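You operate a simulated robot arm through the tools that you are given. There is no shell and no other tool.

The job below is to be done with a simulated robot arm. You get a single attempt, and the scene is never put back.

TASK
Put the oil bottle on the green bench top away on the wooden drawer bench top. Count the grey tape rolls on the grey table top, then put as many of the grey tabs from the grey table top on the steel plate top. Close the front red door. Take the ochre arch and leave it on the trolley top shelf. Pull the lower middle blue drawer open. Any order will do. Set down upright: oil bottle.

It is judged by the outcome, as a careful person would: the job done as asked, and still so three seconds after it is handed in. It fails if anything else is knocked over, pushed out of place, dropped, spilled or broken.

THE ROBOT
A 6-joint arm with a four-finger gripper on a trunk, on a base that moves. Base frame: it is fixed to the floor where the robot stands at the start and does not move with it; the origin is under the middle of the robot, x ahead of it, y to its left, z up. Units: mm, degrees, N and s.
It reaches about 1012 mm from its shoulder. Its first joint turns from -166.0 to 166.0 degrees. Places, roughly: front red door [-2700, -400, 400]; grey tab (5x3x2 cm) [-900, 300, 800]; grey tape roll (7x7x3 cm) [-1000, 400, 800]; lower middle blue drawer [-1200, 2400, 400]; ochre arch [-2500, -750, 1000]; oil bottle [1000, 0, 1000]; steel plate top [-2700, -100, 900]; trolley top shelf [-4300, -200, 800]; wooden drawer bench top [-2000, 2300, 900]. Payload 3.43 kg.
The tool frame sits at the grasp point between the pads (the TCP): z along the fingers, y along the line on which they close. The tips reach 30 mm beyond it. The gripper opens to 120 mm; its body begins 85 mm behind the TCP.
Orientation is told as [roll, pitch, yaw] about the base's x, y, z axes, in that order, counted from this pose: with the fingers straight down and closing along the base's y, the tool's x points along the base's -x, its y along +y and its z along -z.

THE INTERFACE
- The arm moves only by the tool arm_command. Its argument "targets" is a list of rows, each a list of 7 numbers: the shift along the tool's x, y, z in mm, then the turn, a rotation vector about the tool's x, y, z in degrees, then the gripper command, from -1 (shut) to 1 (fully open), values between in proportion. In form: [[tx, ty, tz, ax, ay, az, hand], ...]. A call has 1 to 20 rows; each row is the pose to reach, as a shift and turn from the pose commanded when the call began, along the tool's axes at that moment. A row lasts 0.2 s, in which the tool goes at most 50 mm and 8.6 degrees; a call with a longer step from one row to the next is refused whole, and so is a gripper value outside its range. Where a pose cannot be reached the arm comes as near as it can. A force on the tool above 40 N (or 10 N above the force at the start of the call, whichever is more), or a blocked arm, ends the call early, and 0.2 s more pass. Each finger travels about 136.2 mm/s and halts on what it meets, pressing with about 24 N; the grip force reading is that of the motor and also rises with nothing between the fingers. The clock runs only during rows and for 0.2 s after the last one: add rows that repeat a pose to give the fingers time. The reply holds the time, the measured pose of the TCP, the force on the tool along the base axes, the opening and the grip force, in the units named above and with some noise, with the torque about the TCP (base axes, N m) and any sound that the robot's microphone picked up.
- Cameras (640 x 400 px; columns grow to the right, rows downward): "scene" is now at [-261.8, 239.7, 1168.9]; the picture's right is [0.81, -0.58, -0.01], its down [-0.54, -0.75, -0.38] and it looks along [0.21, 0.31, -0.93] (base axes); focal length 214 px, centre (320, 200). "wrist" rides on the gripper at [71, -17, -120] in the tool frame; the picture's right is [0.23, 0.97, 0.00], its down [-0.81, 0.19, -0.55] and it looks along [-0.54, 0.13, 0.83] (tool axes); focal length 275 px, centre (320, 200). There is no depth. A picture from a camera that has moved, and an enlarged one, comes with that camera's place and axes in the base frame and with its lens.
- capture(camera): a new picture of that camera. The clock stands still meanwhile.
- roll_base(legs): drives the robot by 1 to 6 legs, each [ahead, turn to the left] in mm and degrees, along the robot's own axes; the way and the turn of a leg run together, so that a leg with both is an arc; at most 1500 mm and 180 degrees a leg. The arm and the cameras ride along, it lands a little off, and it stops where it bumps. It gives what a move gives.
- aim_head(pan, tilt): turns the head with the scene camera to pan (to the left, within 143 degrees either way) and tilt (down, from -29 to 69), counted from straight ahead of the robot. It gives what a move gives.
- close_up(camera, box): a new picture of the part [left, top, right, bottom] of that camera's present view, enlarged. The clock stands still meanwhile.
- hand_in(): hands the job in; it is judged then, once.

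Nothing tells you exact positions but the pictures and the camera data. Unless the task says otherwise, let go and move clear before handing in.

The tools are called after "Request:" as a command line: name --pt "numbers of a row" for each row, then --argument value for the rest, lists and objects as JSON in quotes. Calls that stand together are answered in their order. arm_command: Moves the arm, as the interface text tells. Its arguments: {"type":"object","properties":{"targets":{"type":"array","items":{"type":"array","items":{"type":"number"}}}},"required":["targets"]} The other tools are called the same way: roll_base (legs) drives the base; aim_head (pan, tilt) turns the head that bears the scene camera; capture (camera) takes a picture; close_up (camera, box) takes an enlarged picture of a part of a camera's view; hand_in () hands the job in.

At the start:

```text
clock: 0.0
ee_pos: [-381.3, 204.8, 1161.1]
orientation: [0.2, 0.8, -0.1]
ft_force: [-182.6, -16.9, 190.4]
wrist_torque: [5.8, -19.75, 3.89]
opening: 119.9
finger_force: 0.1
robot x, y, heading: [-2.0, -0.8, -0.4]
head pan, tilt (commanded): [143.2, 68.8]
```

scene: 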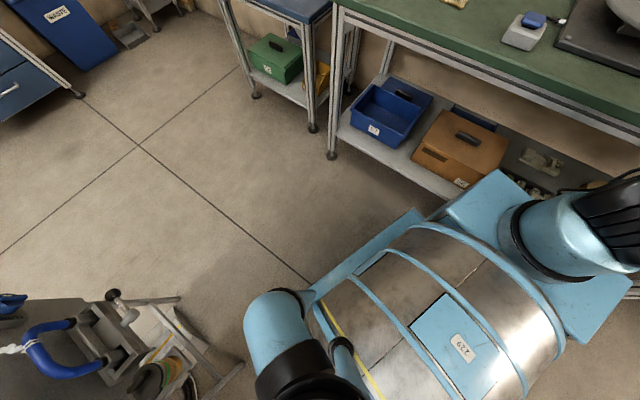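
wrist: 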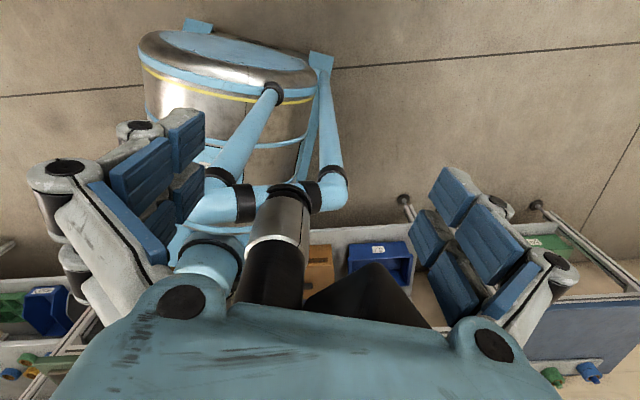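

The tool already reads a large force at the start, and the head seems to sit near the gripper. I'll turn the head a little and look before I move anything else.

Request:
aim_head --pan 110 --tilt 45

Request:
capture --camera "scene"

```text
clock: 1.0
ee_pos: [-400.6, 196.3, 1165.0]
orientation: [0.4, 2.5, 0.9]
ft_force: [-439.7, -51.0, 324.6]
wrist_torque: [9.84, -54.43, 0.25]
opening: 120.2
finger_force: 0.2
robot x, y, heading: [-0.0, -4.0, -0.5]
head pan, tilt (commanded): [110.0, 45.0]
```

```text
taken
camera scene: at [-292.4, 268.2, 1186.7], right [0.99, -0.11, -0.01], down [-0.09, -0.78, -0.62], along [0.06, 0.62, -0.78], focal length 214 px, centre (320, 200)
```

scene: 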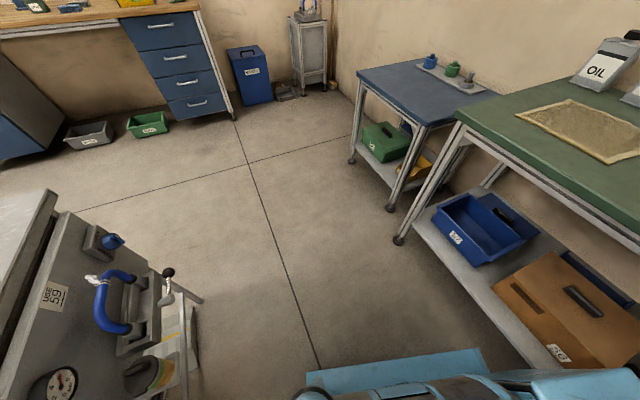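

The force rose when the head moved, so the head is probably touching the gripper. I'll check the wrist view before moving the arm clear.

Request:
capture --camera "wrist"

```text
taken
camera wrist: at [-467.0, 178.0, 1287.8], right [-0.25, 0.97, 0.02], down [0.83, 0.2, 0.52], along [0.5, 0.14, -0.85], focal length 275 px, centre (320, 200)
```

wrist: 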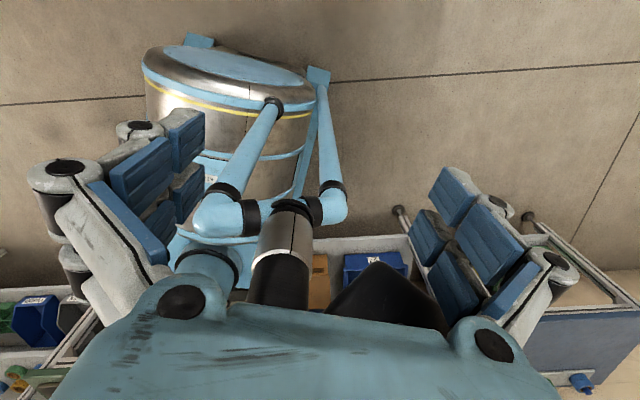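

The head, the dark cylinder and cone, sits right behind the gripper on the robot side. I'll back the tool away along -x and up to relieve the contact.

Request:
arm_command --pt "30 0 -15 0 0 0 1" --pt "60 0 -30 0 0 0 1" --pt "90 0 -40 0 0 0 1" --pt "120 0 -50 0 0 0 1" --pt "120 0 -50 0 0 0 1"

Request:
capture --camera "wrist"

Request:
capture --camera "scene"

```text
clock: 2.2
ee_pos: [-529.9, 221.9, 1197.5]
orientation: [0.1, -0.7, 0.0]
ft_force: [-6.2, -0.1, -3.6]
wrist_torque: [0.01, -0.62, 0.01]
opening: 119.9
finger_force: 0.1
out of reach, approached as far as the arm can: row 3, 4, 5
robot x, y, heading: [-3.0, 1.6, 0.1]
head pan, tilt (commanded): [110.0, 45.0]
```

```text
taken
camera wrist: at [-602.9, 203.6, 1316.8], right [-0.23, 0.97, 0.0], down [0.8, 0.19, 0.56], along [0.55, 0.13, -0.83], focal length 275 px, centre (320, 200)
```

wrist: 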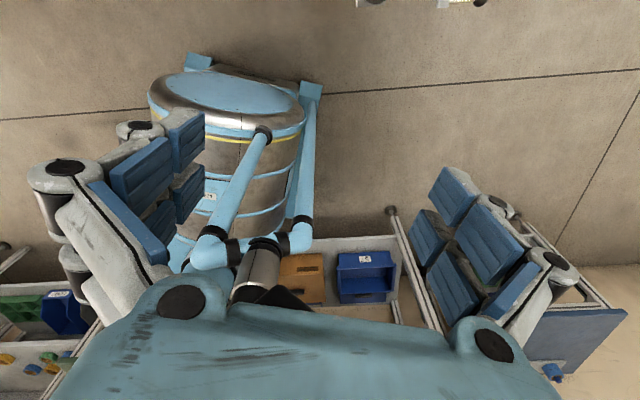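

```text
taken
camera scene: at [-356.7, 269.3, 1187.7], right [0.94, 0.34, 0.01], down [0.25, -0.66, -0.7], along [-0.23, 0.66, -0.71], focal length 214 px, centre (320, 200)
```

scene: 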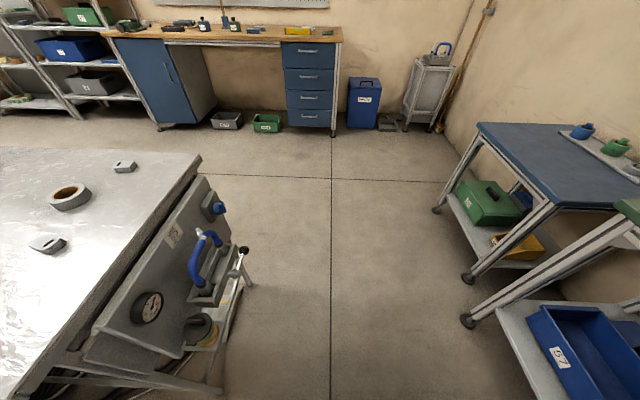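

The contact is gone now. I'll look around the room with the head, starting with the robot itself and the green bench.

Request:
aim_head --pan -20 --tilt 35

Request:
capture --camera "scene"

```text
clock: 4.3
ee_pos: [-521.5, 220.8, 1200.9]
orientation: [0.1, -0.5, 0.0]
ft_force: [-0.8, -0.7, 0.0]
wrist_torque: [0.04, -0.02, -0.01]
opening: 120.0
finger_force: 0.1
robot x, y, heading: [-1.6, 2.1, -0.0]
head pan, tilt (commanded): [-20.0, 35.0]
```

```text
taken
camera scene: at [-235.0, 162.8, 1206.3], right [-0.34, -0.94, 0.0], down [-0.54, 0.2, -0.82], along [0.77, -0.28, -0.57], focal length 214 px, centre (320, 200)
```

scene: 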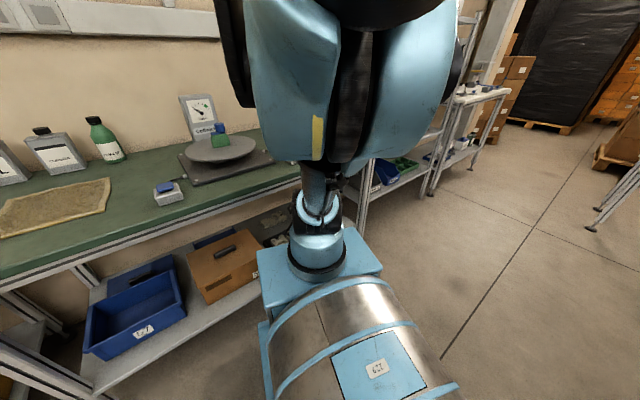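

The shoulder stands at the front of the trunk and the arm blocks part of the green bench. I'll keep surveying with other head directions.

Request:
aim_head --pan 25 --tilt 15

Request:
capture --camera "scene"

Request:
aim_head --pan -60 --tilt 15

Request:
capture --camera "scene"

Request:
aim_head --pan -130 --tilt 15

Request:
capture --camera "scene"

Request:
aim_head --pan 80 --tilt 15

Request:
capture --camera "scene"

Request:
aim_head --pan 140 --tilt 20

Request:
capture --camera "scene"

```text
clock: 5.4
ee_pos: [-518.7, 225.9, 1201.6]
orientation: [0.2, -0.4, -0.4]
ft_force: [-0.9, 2.2, -1.4]
wrist_torque: [-0.07, -0.06, 0.01]
opening: 119.9
finger_force: 0.1
robot x, y, heading: [0.7, 3.5, 0.4]
head pan, tilt (commanded): [25.0, 15.0]
```

```text
taken
camera scene: at [-230.2, 208.0, 1203.0], right [0.17, -0.98, 0.0], down [-0.6, -0.11, -0.8], along [0.78, 0.14, -0.61], focal length 214 px, centre (320, 200)
```

scene: 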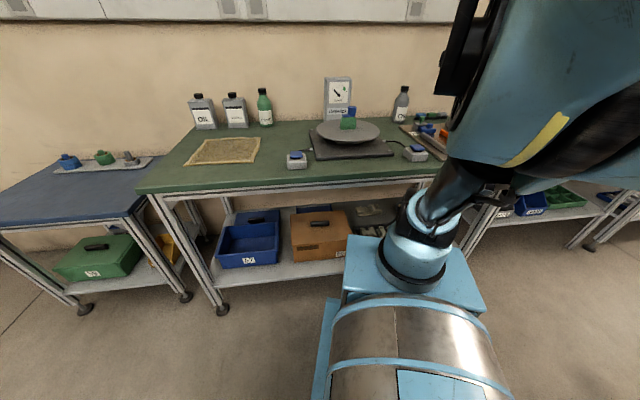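

```text
clock: 7.0
ee_pos: [-512.4, 219.2, 1204.4]
orientation: [0.1, 0.0, 0.1]
ft_force: [0.3, 1.6, -1.9]
wrist_torque: [-0.24, -0.01, -0.01]
opening: 119.9
finger_force: 0.2
robot x, y, heading: [0.3, 2.9, -0.1]
head pan, tilt (commanded): [-60.0, 15.0]
```

```text
taken
camera scene: at [-239.8, 131.3, 1207.5], right [-0.71, -0.71, 0.01], down [-0.43, 0.42, -0.8], along [0.57, -0.57, -0.6], focal length 214 px, centre (320, 200)
```

scene: 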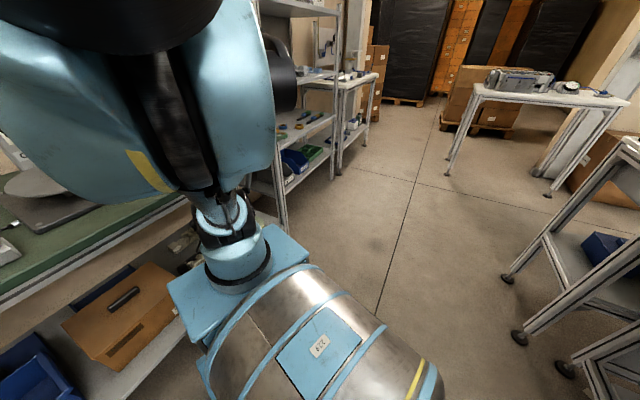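

```text
clock: 8.4
ee_pos: [-506.9, 217.0, 1206.4]
orientation: [0.1, 0.0, 0.0]
ft_force: [0.2, 0.1, 0.0]
wrist_torque: [0.0, -0.03, -0.01]
opening: 119.7
finger_force: 0.1
robot x, y, heading: [-0.2, -1.1, -0.0]
head pan, tilt (commanded): [-130.0, 15.0]
```

```text
taken
camera scene: at [-241.3, 127.7, 1202.4], right [-0.77, -0.64, 0.01], down [-0.42, 0.5, -0.75], along [0.47, -0.58, -0.66], focal length 214 px, centre (320, 200)
```

scene: 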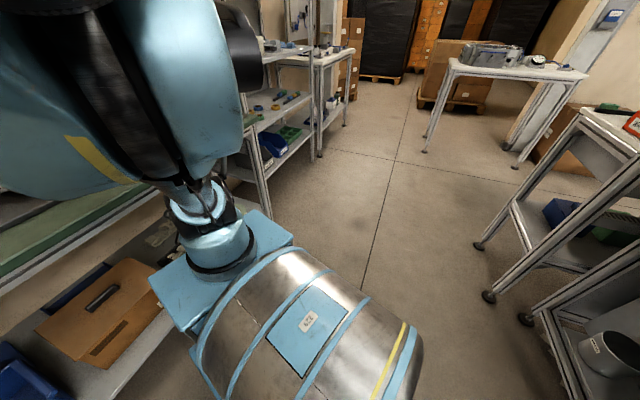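

```text
clock: 11.5
ee_pos: [-505.7, 221.1, 1207.8]
orientation: [0.1, 0.0, -0.1]
ft_force: [-0.3, 0.9, -0.7]
wrist_torque: [0.03, -0.01, 0.04]
opening: 119.8
finger_force: 0.0
robot x, y, heading: [2.7, 0.1, 0.1]
head pan, tilt (commanded): [80.0, 15.0]
```

```text
taken
camera scene: at [-216.2, 156.5, 1207.4], right [-0.42, -0.91, 0.01], down [-0.56, 0.25, -0.79], along [0.72, -0.33, -0.61], focal length 214 px, centre (320, 200)
```

scene: 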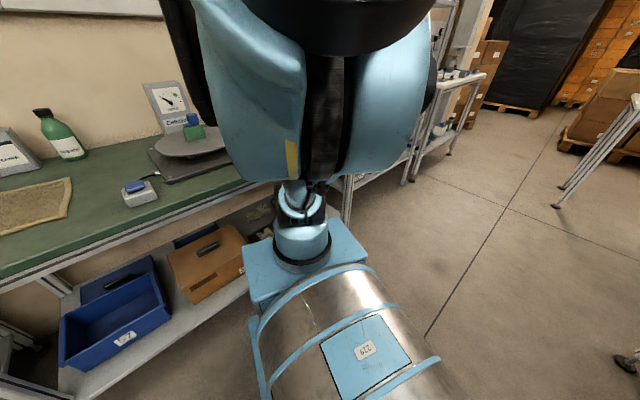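

```text
clock: 12.8
ee_pos: [-506.0, 219.4, 1208.3]
orientation: [0.0, 0.0, 0.0]
ft_force: [0.5, -0.8, -0.1]
wrist_torque: [0.0, -0.04, -0.01]
opening: 120.1
finger_force: 0.1
robot x, y, heading: [-2.4, 1.5, 0.1]
head pan, tilt (commanded): [140.0, 20.0]
```

```text
taken
camera scene: at [-215.9, 157.0, 1207.5], right [-0.41, -0.91, 0.01], down [-0.56, 0.25, -0.79], along [0.72, -0.33, -0.61], focal length 214 px, centre (320, 200)
```

scene: 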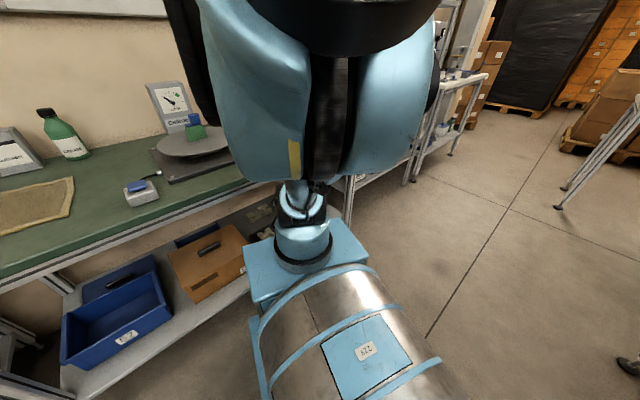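

The head is jammed under the forearm, because the arm is folded back over it. I'll tilt the head down so it drops clear, then check.

Request:
aim_head --pan 40 --tilt 60

Request:
capture --camera "scene"

Request:
capture --camera "wrist"

```text
clock: 14.5
ee_pos: [-505.6, 218.6, 1208.7]
orientation: [0.0, 0.0, 0.1]
ft_force: [-0.7, -0.5, 1.0]
wrist_torque: [0.01, 0.01, -0.01]
opening: 120.1
finger_force: 0.1
robot x, y, heading: [1.3, -0.4, -0.0]
head pan, tilt (commanded): [40.0, 60.0]
```

```text
taken
camera scene: at [-226.5, 177.9, 1180.6], right [-0.21, -0.98, 0.0], down [-0.82, 0.18, -0.54], along [0.53, -0.12, -0.84], focal length 214 px, centre (320, 200)
```

scene: 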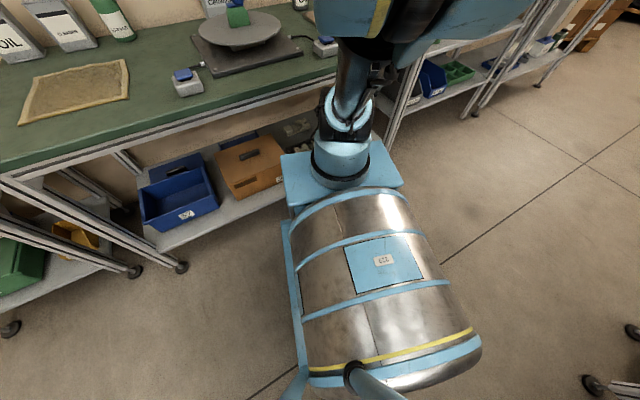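

```text
taken
camera wrist: at [-575.8, 201.5, 1328.5], right [-0.23, 0.97, 0.0], down [0.81, 0.19, 0.55], along [0.54, 0.13, -0.83], focal length 275 px, centre (320, 200)
```

wrist: 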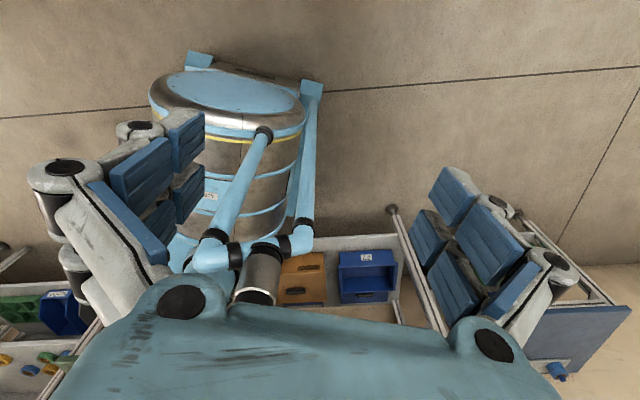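

The head still lags behind its command. I'll look upward from it to see where the forearm touches.

Request:
aim_head --pan -10 --tilt -10

Request:
capture --camera "scene"

Request:
aim_head --pan 100 --tilt 50

Request:
capture --camera "scene"

```text
clock: 15.9
ee_pos: [-504.0, 217.2, 1209.7]
orientation: [0.2, 0.0, 0.1]
ft_force: [0.0, 0.6, 0.8]
wrist_torque: [-0.02, 0.0, 0.01]
opening: 119.8
finger_force: 0.0
robot x, y, heading: [2.0, 4.7, -0.1]
head pan, tilt (commanded): [-10.0, -10.0]
```

```text
taken
camera scene: at [-225.4, 177.3, 1182.0], right [-0.22, -0.98, 0.0], down [-0.81, 0.18, -0.56], along [0.54, -0.12, -0.83], focal length 214 px, centre (320, 200)
```

scene: 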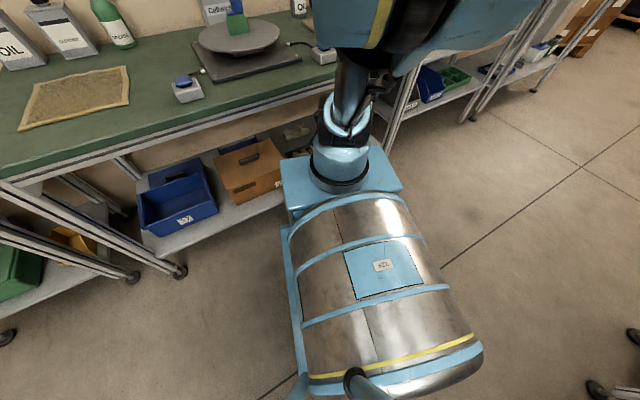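

```text
clock: 17.8
ee_pos: [-502.7, 219.0, 1209.4]
orientation: [0.2, 0.1, 0.0]
ft_force: [-0.1, 0.5, 0.2]
wrist_torque: [0.0, -0.03, -0.04]
opening: 120.2
finger_force: 0.1
robot x, y, heading: [0.2, -0.6, 0.1]
head pan, tilt (commanded): [100.0, 50.0]
```

```text
taken
camera scene: at [-221.2, 181.2, 1186.2], right [-0.16, -0.99, 0.0], down [-0.79, 0.12, -0.6], along [0.6, -0.1, -0.8], focal length 214 px, centre (320, 200)
```

scene: 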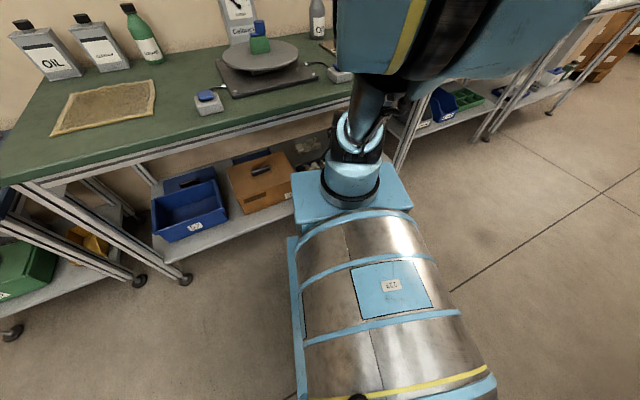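

The head is pinned under the forearm, so the arm has to come up first. I'll tilt the fingers outward and lift the tool to raise the forearm off it.

Request:
arm_command --pt "0 0 -15 0 8 0 1" --pt "-5 0 -30 0 16 0 1" --pt "-10 0 -45 0 24 0 1" --pt "-15 0 -60 0 32 0 1" --pt "-20 0 -75 0 40 0 1" --pt "-25 0 -90 0 48 0 1" --pt "-30 0 -110 0 56 0 1" --pt "-30 0 -130 0 60 0 1"

Request:
capture --camera "scene"

Request:
capture --camera "wrist"

```text
clock: 19.6
ee_pos: [-481.2, 220.8, 1335.9]
orientation: [0.4, 60.1, 0.4]
ft_force: [-0.4, 0.1, -0.1]
wrist_torque: [-0.01, 0.0, 0.01]
opening: 119.9
finger_force: 0.0
robot x, y, heading: [0.6, -0.2, -0.1]
head pan, tilt (commanded): [100.0, 50.0]
```

```text
taken
camera scene: at [-308.6, 268.7, 1190.2], right [0.98, 0.17, -0.01], down [0.12, -0.75, -0.64], along [-0.12, 0.63, -0.76], focal length 214 px, centre (320, 200)
```

scene: 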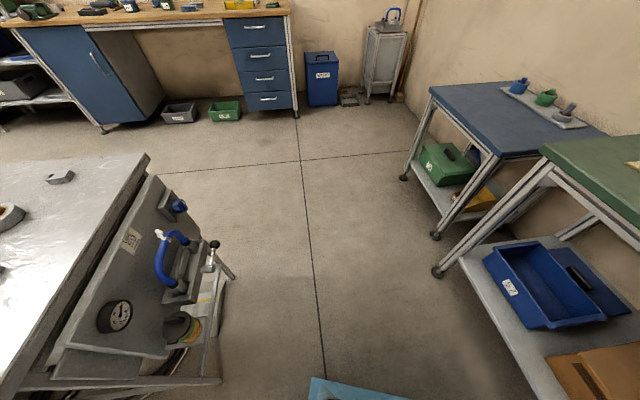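

```text
taken
camera wrist: at [-411.9, 202.9, 1458.0], right [-0.11, 0.97, 0.2], down [0.88, 0.19, -0.43], along [-0.45, 0.13, -0.88], focal length 275 px, centre (320, 200)
```

wrist: 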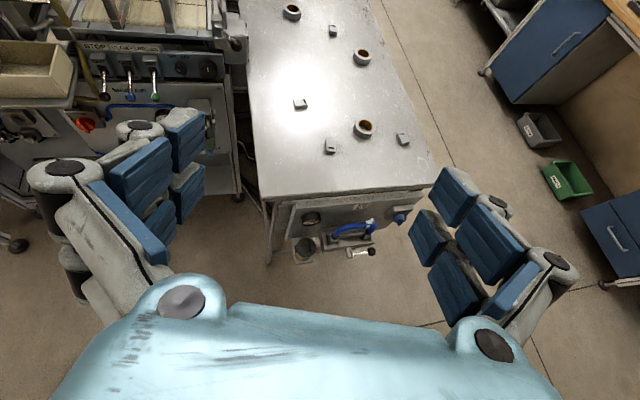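

The head is free now, and the wrist view shows the grey table with tape rolls and tabs. I'll take a close look at that while I'm here.

Request:
close_up --camera "wrist" --box '[230, 0, 450, 200]'

Request:
close_up --camera "wrist" --box '[0, 0, 240, 200]'

```text
2.00 times, centred on (340, 100) of wrist
camera zoom: at [-411.9, 202.9, 1458.0], right [-0.11, 0.97, 0.2], down [0.88, 0.19, -0.43], along [-0.45, 0.13, -0.88], focal length 551 px, centre (280, 400)
```

zoom: 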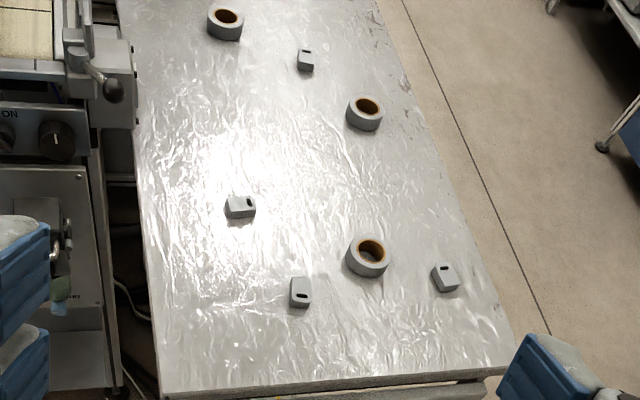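

```text
2.00 times, centred on (120, 100) of wrist
camera zoom: at [-411.9, 202.9, 1458.0], right [-0.11, 0.97, 0.2], down [0.88, 0.19, -0.43], along [-0.45, 0.13, -0.88], focal length 551 px, centre (720, 400)
```

zoom: 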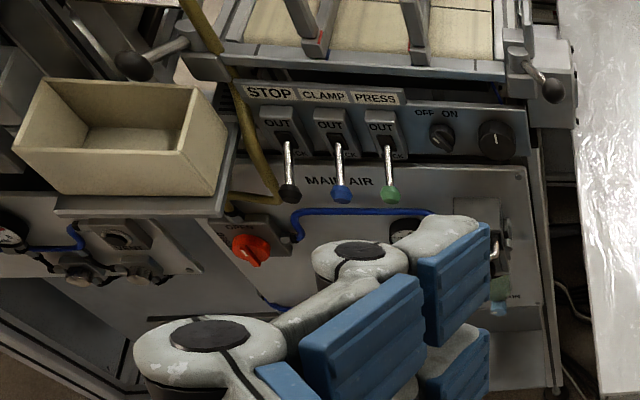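

I count three tape rolls and four tabs so far, and will check for more later. Now I'll swing the arm round the left side to the front, high above everything.

Request:
arm_command --pt "-20.1 -12 -34.8 0 0 0 1" --pt "-40.2 -24 -69.7 0 0 0 1" --pt "-60.4 -36 -104.5 0 0 0 1" --pt "-80.5 -48 -139.4 0 0 0 1" --pt "-100.6 -60 -174.2 0 0 0 1" --pt "-108.2 -16.4 -187.3 -4.76 0 2.75 1" --pt "-117.8 25.4 -204 -9.53 0 5.5 1" --pt "-129.5 65.1 -224.2 -14.29 0 8.25 1" --pt "-143 102.5 -247.6 -19.05 0 11 1" --pt "-158.2 137 -273.9 -23.8 0 13.75 1" --pt "-175 168.5 -303 -28.6 0 16.5 1" --pt "-193.2 196.7 -334.6 -33.3 0 19.25 1" --pt "-212.7 221.2 -368.4 -38.1 0 22 1" --pt "-233.3 241.8 -404 -42.9 0 24.75 1" --pt "-254.8 258.5 -441.2 -47.6 0 27.5 1" --pt "-276.9 270.9 -479.6 -52.4 0 30.25 1" --pt "-299.6 279 -518.9 -57.2 0 33 1" --pt "-322.6 282.7 -558.7 -61.9 0 35.75 1" --pt "-345.6 282 -598.5 -66.7 0 38.5 1" --pt "-368.5 277 -638.2 -71.4 0 41.25 1"

Request:
capture --camera "scene"

Request:
capture --camera "wrist"

```text
clock: 23.8
ee_pos: [260.1, 497.7, 1337.3]
orientation: [0.0, 60.3, -82.4]
ft_force: [0.2, 0.0, 0.8]
wrist_torque: [0.0, -0.01, -0.03]
opening: 120.1
finger_force: 0.2
robot x, y, heading: [-3.0, 0.9, 0.2]
head pan, tilt (commanded): [100.0, 50.0]
```

```text
taken
camera scene: at [-308.5, 268.6, 1190.2], right [0.98, 0.17, -0.01], down [0.12, -0.75, -0.64], along [-0.12, 0.63, -0.76], focal length 214 px, centre (320, 200)
```

scene: 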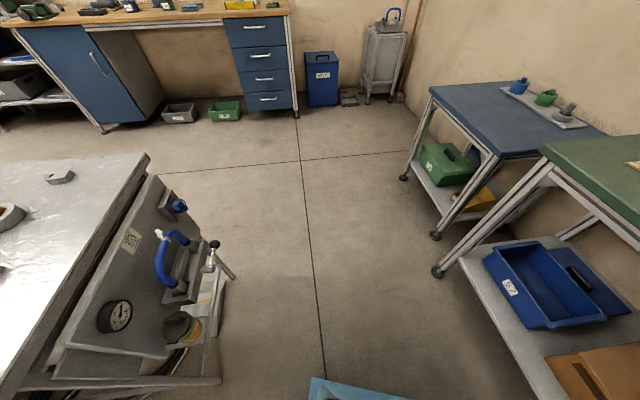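

```text
taken
camera wrist: at [251.8, 425.8, 1459.0], right [0.95, 0.24, 0.2], down [0.31, -0.85, -0.43], along [0.07, 0.47, -0.88], focal length 275 px, centre (320, 200)
```

wrist: 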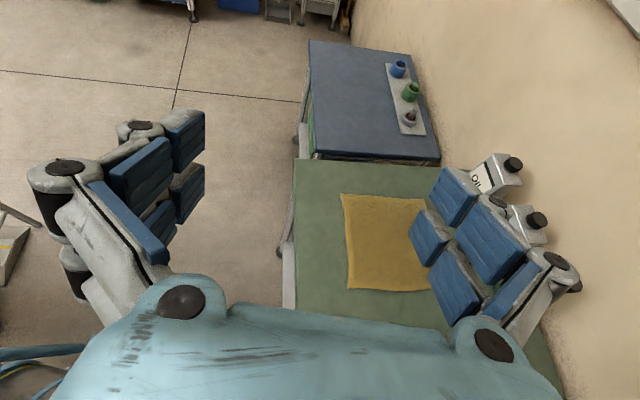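

The arm moved freely. Now the head can look around properly.

Request:
aim_head --pan 143 --tilt 25

Request:
capture --camera "scene"

Request:
aim_head --pan 90 --tilt 10

Request:
capture --camera "scene"

Request:
aim_head --pan -20 --tilt 15

Request:
capture --camera "scene"

Request:
aim_head --pan -80 --tilt 10

Request:
capture --camera "scene"

Request:
aim_head --pan -143 --tilt 15

Request:
capture --camera "scene"

```text
clock: 24.9
ee_pos: [258.8, 497.2, 1338.7]
orientation: [0.0, 60.3, -82.3]
ft_force: [-0.4, 0.2, -0.6]
wrist_torque: [0.0, 0.0, 0.0]
opening: 120.2
finger_force: 0.0
robot x, y, heading: [-1.4, 0.5, 0.0]
head pan, tilt (commanded): [143.0, 25.0]
```

```text
taken
camera scene: at [-368.0, 248.3, 1228.5], right [0.6, 0.8, -0.01], down [0.33, -0.25, -0.91], along [-0.73, 0.55, -0.41], focal length 214 px, centre (320, 200)
```

scene: 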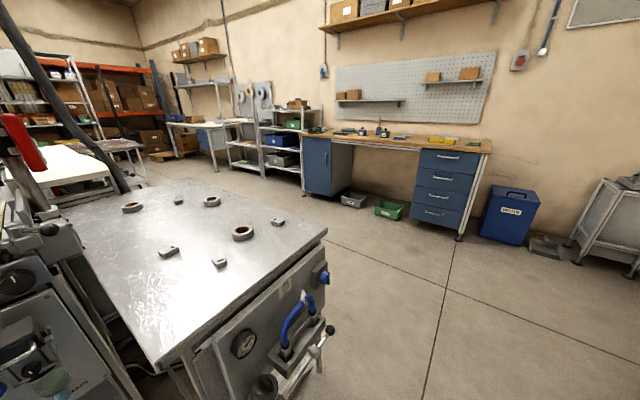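

```text
clock: 26.1
ee_pos: [259.4, 497.8, 1337.0]
orientation: [-0.1, 60.3, -82.3]
ft_force: [-0.2, 0.5, 0.5]
wrist_torque: [-0.03, -0.01, -0.04]
opening: 120.0
finger_force: 0.1
robot x, y, heading: [4.7, -1.7, -0.1]
head pan, tilt (commanded): [90.0, 10.0]
```

```text
taken
camera scene: at [-294.2, 285.8, 1251.9], right [1.0, 0.0, -0.01], down [-0.01, -0.17, -0.98], along [0.0, 0.98, -0.17], focal length 214 px, centre (320, 200)
```

scene: 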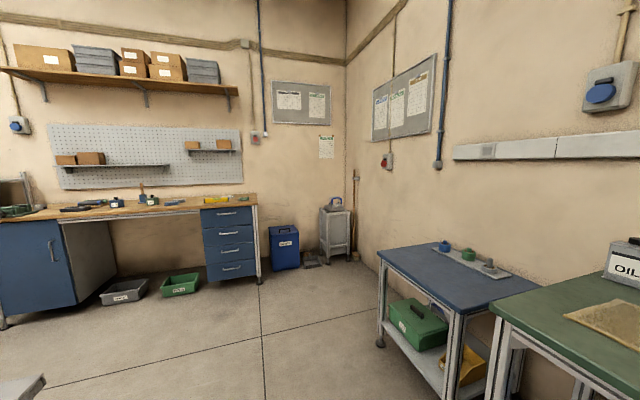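

```text
clock: 28.0
ee_pos: [259.3, 497.2, 1338.3]
orientation: [0.0, 60.2, -82.3]
ft_force: [0.0, 1.1, 1.1]
wrist_torque: [0.0, -0.01, -0.01]
opening: 120.2
finger_force: 0.1
robot x, y, heading: [-2.4, 2.7, -0.2]
head pan, tilt (commanded): [-20.0, 15.0]
```

```text
taken
camera scene: at [-206.4, 161.0, 1242.6], right [-0.34, -0.94, 0.0], down [-0.26, 0.09, -0.96], along [0.9, -0.33, -0.27], focal length 214 px, centre (320, 200)
```

scene: 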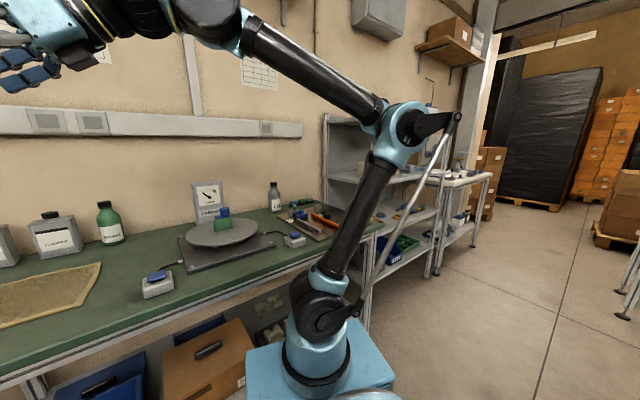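

```text
clock: 29.3
ee_pos: [258.8, 498.9, 1338.0]
orientation: [0.0, 60.3, -82.3]
ft_force: [-0.3, 0.1, 0.3]
wrist_torque: [0.0, 0.02, -0.03]
opening: 119.9
finger_force: 0.0
robot x, y, heading: [1.1, -0.2, -0.0]
head pan, tilt (commanded): [-80.0, 10.0]
```

```text
taken
camera scene: at [-277.9, 101.3, 1251.7], right [-0.98, -0.17, 0.01], down [-0.04, 0.17, -0.98], along [0.17, -0.97, -0.18], focal length 214 px, centre (320, 200)
```

scene: 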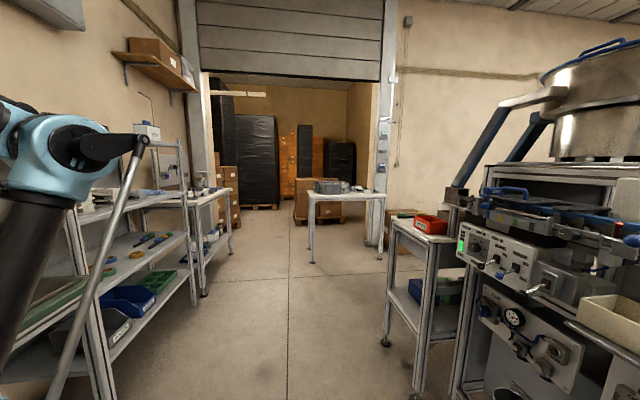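

```text
clock: 30.6
ee_pos: [258.9, 497.5, 1337.3]
orientation: [0.0, 60.3, -82.4]
ft_force: [0.2, -0.8, -0.5]
wrist_torque: [0.0, 0.02, -0.03]
opening: 120.1
finger_force: 0.1
robot x, y, heading: [2.6, 3.3, 0.1]
head pan, tilt (commanded): [-143.0, 15.0]
```

```text
taken
camera scene: at [-368.8, 136.5, 1244.8], right [-0.6, 0.8, 0.01], down [0.19, 0.16, -0.97], along [-0.77, -0.58, -0.25], focal length 214 px, centre (320, 200)
```

scene: 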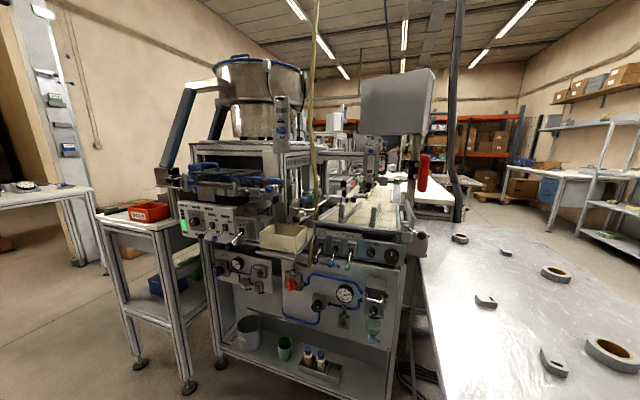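

Now I have a good overview. I'll take enlarged looks at the green bench items to identify the oil bottle.

Request:
aim_head --pan 10 --tilt 20

Request:
capture --camera "scene"

Request:
close_up --camera "scene" --box '[40, 120, 240, 245]'

Request:
close_up --camera "scene" --box '[240, 120, 440, 245]'

```text
clock: 33.0
ee_pos: [258.8, 497.8, 1337.4]
orientation: [0.0, 60.4, -82.3]
ft_force: [0.3, -0.1, 0.6]
wrist_torque: [0.0, -0.01, 0.02]
opening: 120.1
finger_force: 0.1
robot x, y, heading: [-1.4, 3.5, -0.0]
head pan, tilt (commanded): [10.0, 20.0]
```

```text
taken
camera scene: at [-202.7, 209.0, 1234.5], right [0.17, -0.98, 0.0], down [-0.35, -0.06, -0.94], along [0.92, 0.16, -0.35], focal length 214 px, centre (320, 200)
```

scene: 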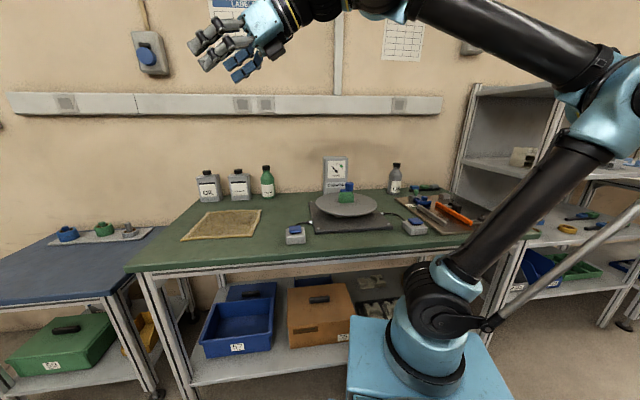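

```text
3.20 times, centred on (140, 182) of scene
camera zoom: at [-202.7, 209.0, 1234.5], right [0.17, -0.98, 0.0], down [-0.35, -0.06, -0.94], along [0.92, 0.16, -0.35], focal length 686 px, centre (896, 256)
```

zoom: 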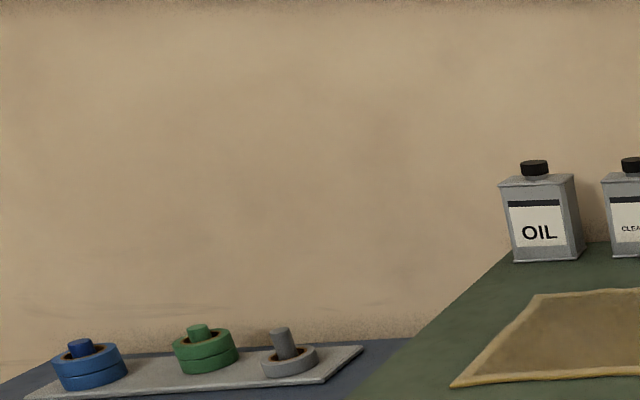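

```text
3.20 times, centred on (340, 182) of scene
camera zoom: at [-202.7, 209.0, 1234.5], right [0.17, -0.98, 0.0], down [-0.35, -0.06, -0.94], along [0.92, 0.16, -0.35], focal length 686 px, centre (256, 256)
```

zoom: 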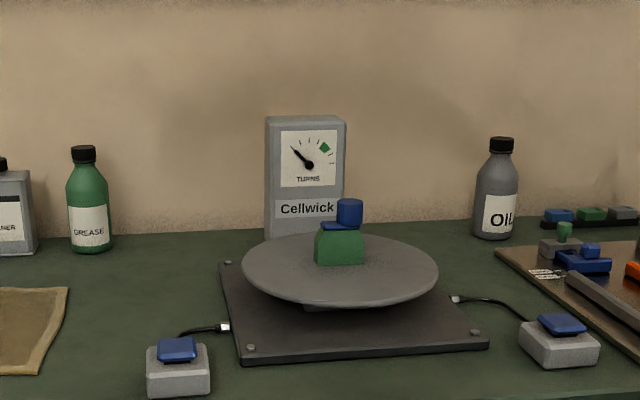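

The grey bottle labelled OIL, right of the scale, is the one to take. I put it near (992, -9), with its base at z about 840 and its cap near z 1000. I'll swing the arm to the front.

Request:
arm_command --pt "-6.4 35.8 -11 -4.7 0 2.715 1" --pt "-14 70.4 -24.2 -9.4 0 5.43 1" --pt "-23 103.5 -39.8 -14.1 0 8.145 1" --pt "-33.3 135.2 -57.6 -18.8 0 10.86 1" --pt "-44.7 165.1 -77.4 -23.5 0 13.575 1" --pt "-57.3 193.2 -99.2 -28.2 0 16.29 1" --pt "-71 219.1 -123 -32.9 0 19.005 1" --pt "-85.7 242.9 -148.3 -37.6 0 21.72 1" --pt "-101.2 264.4 -175.2 -42.3 0 24.435 1" --pt "-117.5 283.3 -203.5 -47 0 27.15 1" --pt "-134.5 299.6 -233 -51.7 0 29.865 1" --pt "-152.1 313.1 -263.5 -56.4 0 32.58 1" --pt "-170.2 323.8 -294.8 -61.1 0 35.295 1" --pt "-188.7 331.7 -326.7 -65.8 0 38.01 1" --pt "-207.4 336.7 -359.1 -70.5 0 40.725 1" --pt "-226.2 338.6 -391.7 -75.2 0 43.44 1" --pt "-245.1 337.7 -424.4 -79.9 0 46.155 1" --pt "-263.9 333.8 -456.9 -84.6 0 48.87 1"

Request:
capture --camera "wrist"

Request:
capture --camera "scene"

```text
clock: 36.8
ee_pos: [654.4, -8.7, 1335.9]
orientation: [-0.7, 60.0, 179.7]
ft_force: [0.4, -0.9, 0.2]
wrist_torque: [-0.01, -0.01, 0.0]
opening: 120.1
finger_force: 0.0
out of reach, approached as far as the arm can: row 9, 10, 11, 12, 13, 14, 15, 16, 17, 18
robot x, y, heading: [-2.3, 3.9, 0.1]
head pan, tilt (commanded): [10.0, 20.0]
```

```text
taken
camera wrist: at [587.0, 6.8, 1457.4], right [0.12, -0.97, 0.19], down [-0.88, -0.19, -0.43], along [0.45, -0.12, -0.88], focal length 275 px, centre (320, 200)
```

wrist: 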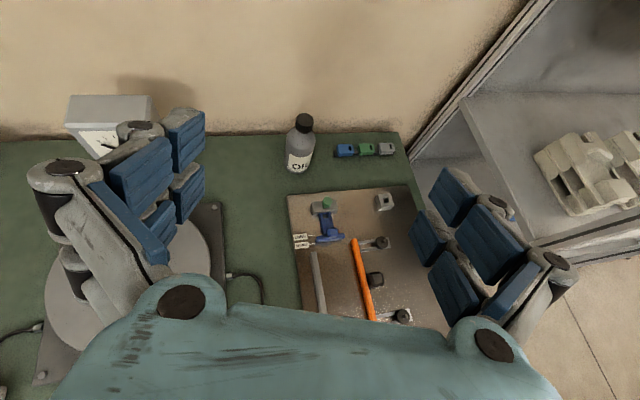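

```text
taken
camera scene: at [-202.7, 209.0, 1234.4], right [0.17, -0.98, 0.0], down [-0.35, -0.06, -0.94], along [0.92, 0.16, -0.35], focal length 214 px, centre (320, 200)
```

scene: 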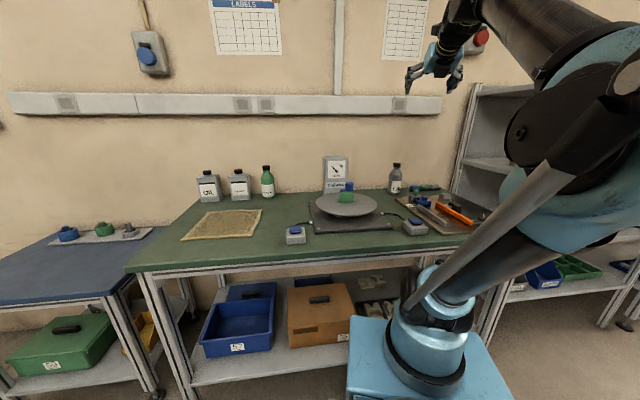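

The arm is at the front and the wrist view puts the bottle cap at about (985, 2, 1016). Next I'll go to a pre-grasp point about 120 mm short of the cap along the fingers.

Request:
arm_command --pt "-15.4 -1.4 41.6 0 0 0 1" --pt "-30.7 -2.8 83.3 0 0 0 1" --pt "-46.1 -4.1 124.9 0 0 0 1" --pt "-61.5 -5.5 166.6 0 0 0 1" --pt "-76.8 -6.9 208.2 0 0 0 1" --pt "-92.2 -8.3 249.8 0 0 0 1" --pt "-107.5 -9.6 291.5 0 0 0 1" --pt "-122.9 -11 333.1 0 0 0 1" --pt "-122.9 -11 333.1 0 0 0 1"

Request:
capture --camera "wrist"

Request:
capture --camera "scene"

```text
clock: 38.8
ee_pos: [881.5, -15.9, 1062.0]
orientation: [-0.6, 60.0, -179.7]
ft_force: [-0.1, 0.3, 0.4]
wrist_torque: [-0.04, -0.02, 0.01]
opening: 120.1
finger_force: 0.1
out of reach, approached as far as the arm can: row 1, 2, 3, 4, 5, 6, 7, 8, 9
robot x, y, heading: [-1.9, 4.7, 0.3]
head pan, tilt (commanded): [10.0, 20.0]
```

```text
taken
camera wrist: at [813.1, -1.0, 1184.1], right [0.13, -0.97, 0.19], down [-0.88, -0.2, -0.43], along [0.46, -0.11, -0.88], focal length 275 px, centre (320, 200)
```

wrist: 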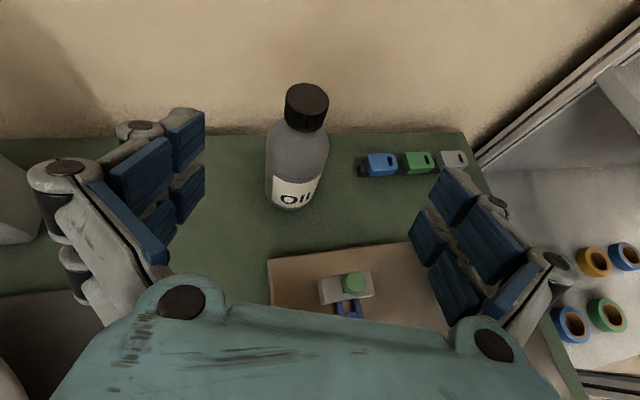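

```text
taken
camera scene: at [-202.6, 209.0, 1234.5], right [0.17, -0.98, 0.0], down [-0.35, -0.06, -0.94], along [0.92, 0.16, -0.35], focal length 214 px, centre (320, 200)
```

scene: 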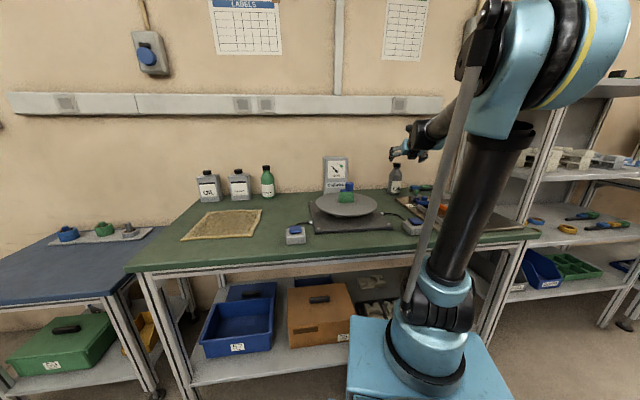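

The cap sits at about y = 0 and the tool is at y = -16, so I'll correct sideways by a small step.

Request:
arm_command --pt "0 -15 0 0 0 0 1" --pt "0 -15 0 0 0 0 1"

```text
clock: 39.4
ee_pos: [881.8, -15.0, 1063.2]
orientation: [-0.7, 60.1, -179.7]
ft_force: [0.0, 0.4, 0.2]
wrist_torque: [0.03, 0.0, -0.01]
opening: 120.0
finger_force: 0.1
out of reach, approached as far as the arm can: row 1, 2
robot x, y, heading: [-0.8, -1.5, 0.0]
head pan, tilt (commanded): [10.0, 20.0]
```

The sideways move is limited at this hand heading. I'll turn the hand heading a few degrees left and see if that frees it.

Request:
arm_command --pt "0 0 0 5.2 0 -3 1" --pt "0 -5 0 6.9 0 -4 1" --pt "0 -5 0 6.9 0 -4 1"

```text
clock: 40.2
ee_pos: [882.0, -11.8, 1063.0]
orientation: [-0.3, 60.0, -172.5]
ft_force: [0.4, -1.0, 0.1]
wrist_torque: [-0.02, 0.0, -0.01]
opening: 120.1
finger_force: 0.0
robot x, y, heading: [-2.4, 0.7, -0.1]
head pan, tilt (commanded): [10.0, 20.0]
```

That freed it, and the remaining move to the cap is now almost straight along the fingers. I'll advance most of the way and check.

Request:
arm_command --pt "0 0.5 25 0 0 0 1" --pt "0 1 50 0 0 0 1" --pt "0.5 1.5 75 0 0 0 1" --pt "0.5 1.5 95 0 0 0 1" --pt "0.5 1.5 95 0 0 0 1"

Request:
capture --camera "wrist"

Request:
close_up --camera "scene" --box '[340, 120, 460, 195]'

```text
clock: 41.4
ee_pos: [963.1, -0.5, 1016.3]
orientation: [-0.3, 60.0, -172.4]
ft_force: [-0.4, 0.7, -0.1]
wrist_torque: [0.02, -0.01, 0.01]
opening: 120.0
finger_force: 0.0
robot x, y, heading: [-3.4, 1.3, -0.1]
head pan, tilt (commanded): [10.0, 20.0]
```

```text
taken
camera wrist: at [893.4, 5.6, 1137.1], right [0.25, -0.95, 0.2], down [-0.85, -0.31, -0.43], along [0.47, -0.06, -0.88], focal length 275 px, centre (320, 200)
```

wrist: 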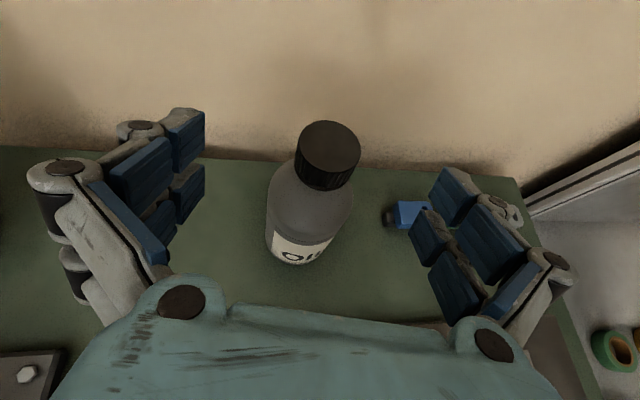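

```text
5.33 times, centred on (400, 158) of scene
camera zoom: at [-202.5, 209.0, 1234.5], right [0.17, -0.98, 0.0], down [-0.35, -0.06, -0.94], along [0.92, 0.16, -0.35], focal length 1144 px, centre (-107, 427)
```

zoom: 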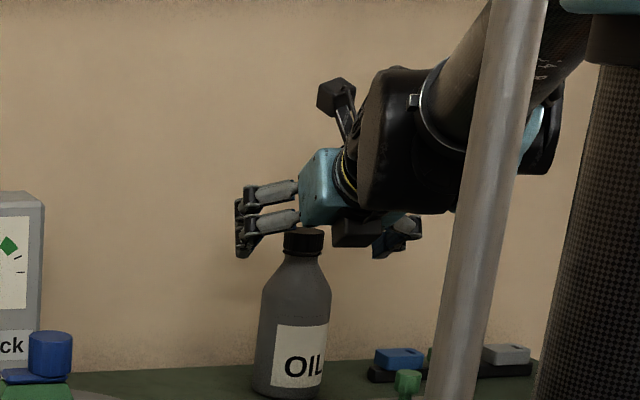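

The cap is centred ahead at about (989, 2). I'll advance the last 30 mm and close the gripper on the cap.

Request:
arm_command --pt "0.5 0.7 15 0 0 0 1" --pt "0.9 1.4 29 0 0 0 1" --pt "0.9 1.4 29 0 0 0 1" --pt "0.9 1.4 29 0 0 0 0.2" --pt "0.9 1.4 29 0 0 0 -0.4" --pt "0.9 1.4 29 0 0 0 -1" --pt "0.9 1.4 29 0 0 0 -1" --pt "0.9 1.4 29 0 0 0 -1"

Request:
capture --camera "wrist"

Request:
close_up --camera "scene" --box '[340, 120, 460, 195]'

```text
clock: 43.2
ee_pos: [988.9, 1.6, 1001.1]
orientation: [-0.3, 60.1, -172.6]
ft_force: [1.8, -3.4, 8.3]
wrist_torque: [-0.15, -0.36, -0.05]
opening: 44.1
finger_force: 24.0
robot x, y, heading: [-1.3, 0.0, -0.0]
head pan, tilt (commanded): [10.0, 20.0]
```

```text
taken
camera wrist: at [918.6, 7.4, 1123.6], right [0.25, -0.95, 0.2], down [-0.85, -0.31, -0.43], along [0.47, -0.06, -0.88], focal length 275 px, centre (320, 200)
```

wrist: 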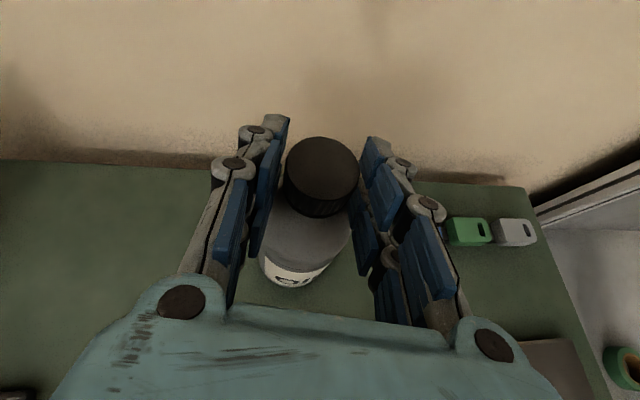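

```text
5.33 times, centred on (400, 158) of scene
camera zoom: at [-202.8, 208.9, 1234.5], right [0.17, -0.98, 0.0], down [-0.35, -0.06, -0.94], along [0.92, 0.16, -0.35], focal length 1144 px, centre (-107, 427)
```

zoom: 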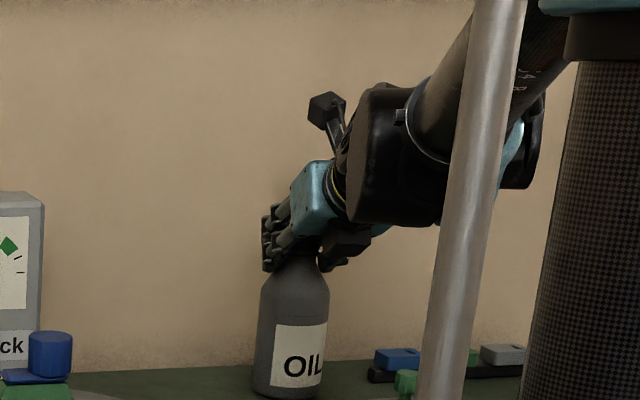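

The cap is gripped with the opening at 44 mm. I'll lift straight up slowly and check that the bottle comes along.

Request:
arm_command --pt "8.7 0 -5 0 0 0 -1" --pt "17.3 0 -10 0 0 0 -1" --pt "30.3 0 -17.5 0 0 0 -1" --pt "43.3 0 -25 0 0 0 -1" --pt "60.6 0 -35 0 0 0 -1" --pt "78 0 -45 0 0 0 -1" --pt "95 0 -55 0 0 0 -1" --pt "112.6 0 -65 0 0 0 -1"

Request:
capture --camera "scene"

Request:
capture --camera "wrist"

```text
clock: 45.0
ee_pos: [988.0, 0.1, 1133.0]
orientation: [-0.3, 60.0, -172.5]
ft_force: [0.0, -0.5, -3.7]
wrist_torque: [0.01, 0.03, 0.0]
opening: 36.0
finger_force: 24.0
robot x, y, heading: [4.0, 1.7, 0.1]
head pan, tilt (commanded): [10.0, 20.0]
```

```text
taken
camera scene: at [-202.3, 209.0, 1234.5], right [0.17, -0.98, 0.0], down [-0.35, -0.06, -0.94], along [0.92, 0.16, -0.35], focal length 214 px, centre (320, 200)
```

scene: 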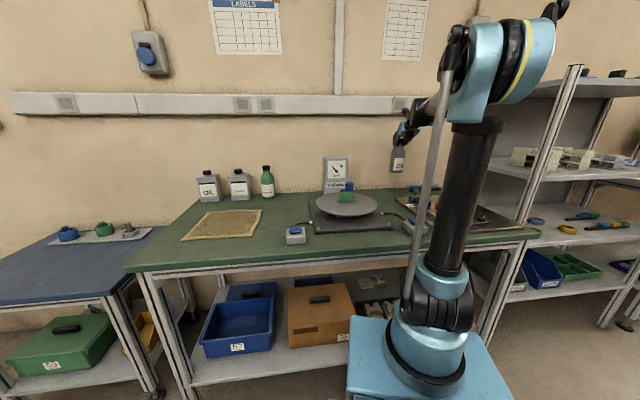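

```text
taken
camera wrist: at [918.2, 7.0, 1254.2], right [0.25, -0.95, 0.2], down [-0.85, -0.31, -0.43], along [0.47, -0.06, -0.88], focal length 275 px, centre (320, 200)
```

wrist: 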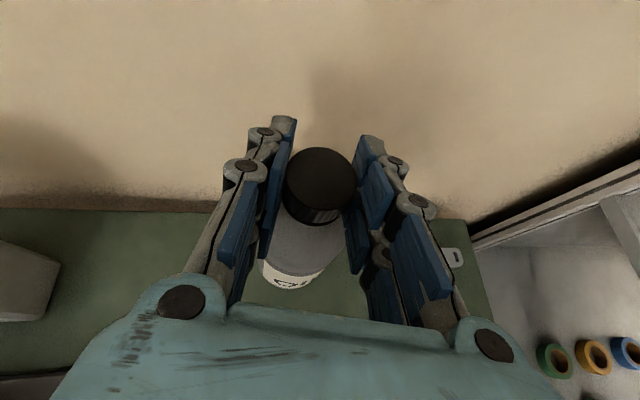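

The bottle is off the bench and held by the cap. I'll bring it back and up over the robot's front for carrying.

Request:
arm_command --pt "-4 -2 -15 0 0 0 -1" --pt "-10 -5 -40 0 0 0 -1" --pt "-18 -9 -70 0 0 0 -1" --pt "-26 -13.2 -100 0 0 0 -1" --pt "-34.5 -17.4 -132 0 0 0 -1" --pt "-43 -21.7 -164 0 0 0 -1" --pt "-51 -25.8 -196 0 0 0 -1" --pt "-59.5 -30 -228 0 0 0 -1" --pt "-68 -34.2 -260 0 0 0 -1" --pt "-76 -38.4 -292 0 0 0 -1" --pt "-84.5 -42.6 -324 0 0 0 -1" --pt "-92.6 -46.7 -356 0 0 0 -1" --pt "-100 -50.6 -386 0 0 0 -1" --pt "-106 -53.5 -408 0 0 0 -1" --pt "-110.7 -55.9 -425.7 0 0 0 -1"

Request:
aim_head --pan 0 --tilt 10

Request:
capture --camera "scene"

Request:
capture --camera "wrist"

```text
clock: 48.2
ee_pos: [561.3, 2.1, 1249.2]
orientation: [-0.2, 60.0, -172.6]
ft_force: [0.1, 0.1, -3.5]
wrist_torque: [-0.03, 0.01, 0.01]
opening: 35.8
finger_force: 24.2
robot x, y, heading: [1.9, -3.6, -0.2]
head pan, tilt (commanded): [10.0, 20.0]
```

```text
clock: 48.9
ee_pos: [562.7, 1.6, 1249.6]
orientation: [-0.2, 59.9, -172.4]
ft_force: [-0.3, 0.3, -3.5]
wrist_torque: [-0.01, 0.02, 0.02]
opening: 36.1
finger_force: 23.9
robot x, y, heading: [0.0, 1.0, 0.1]
head pan, tilt (commanded): [0.0, 10.0]
```

```text
taken
camera scene: at [-201.2, 192.9, 1250.7], right [0.0, -1.0, 0.0], down [-0.19, 0.0, -0.98], along [0.98, 0.0, -0.19], focal length 214 px, centre (320, 200)
```

scene: 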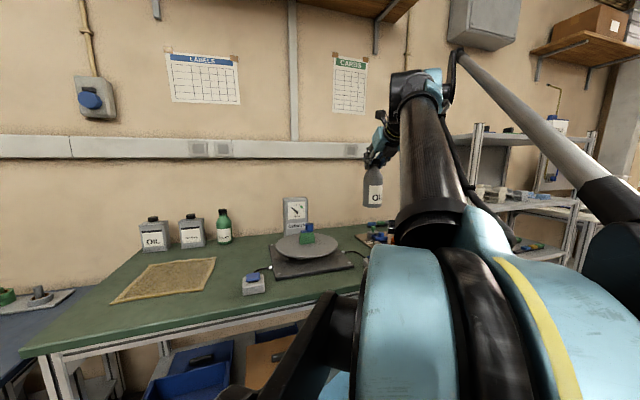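

```text
taken
camera wrist: at [492.2, 7.8, 1371.2], right [0.25, -0.95, 0.2], down [-0.85, -0.31, -0.43], along [0.47, -0.06, -0.88], focal length 275 px, centre (320, 200)
```

wrist: 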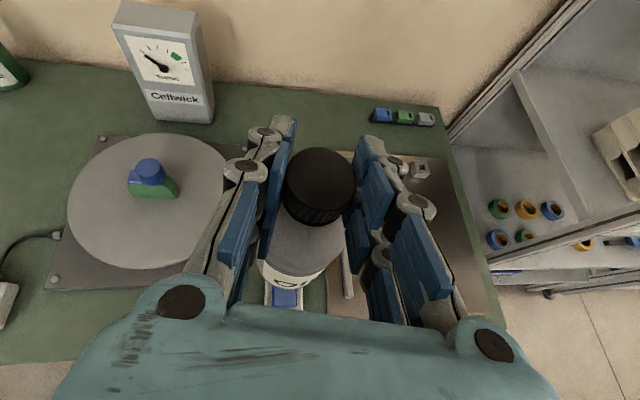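

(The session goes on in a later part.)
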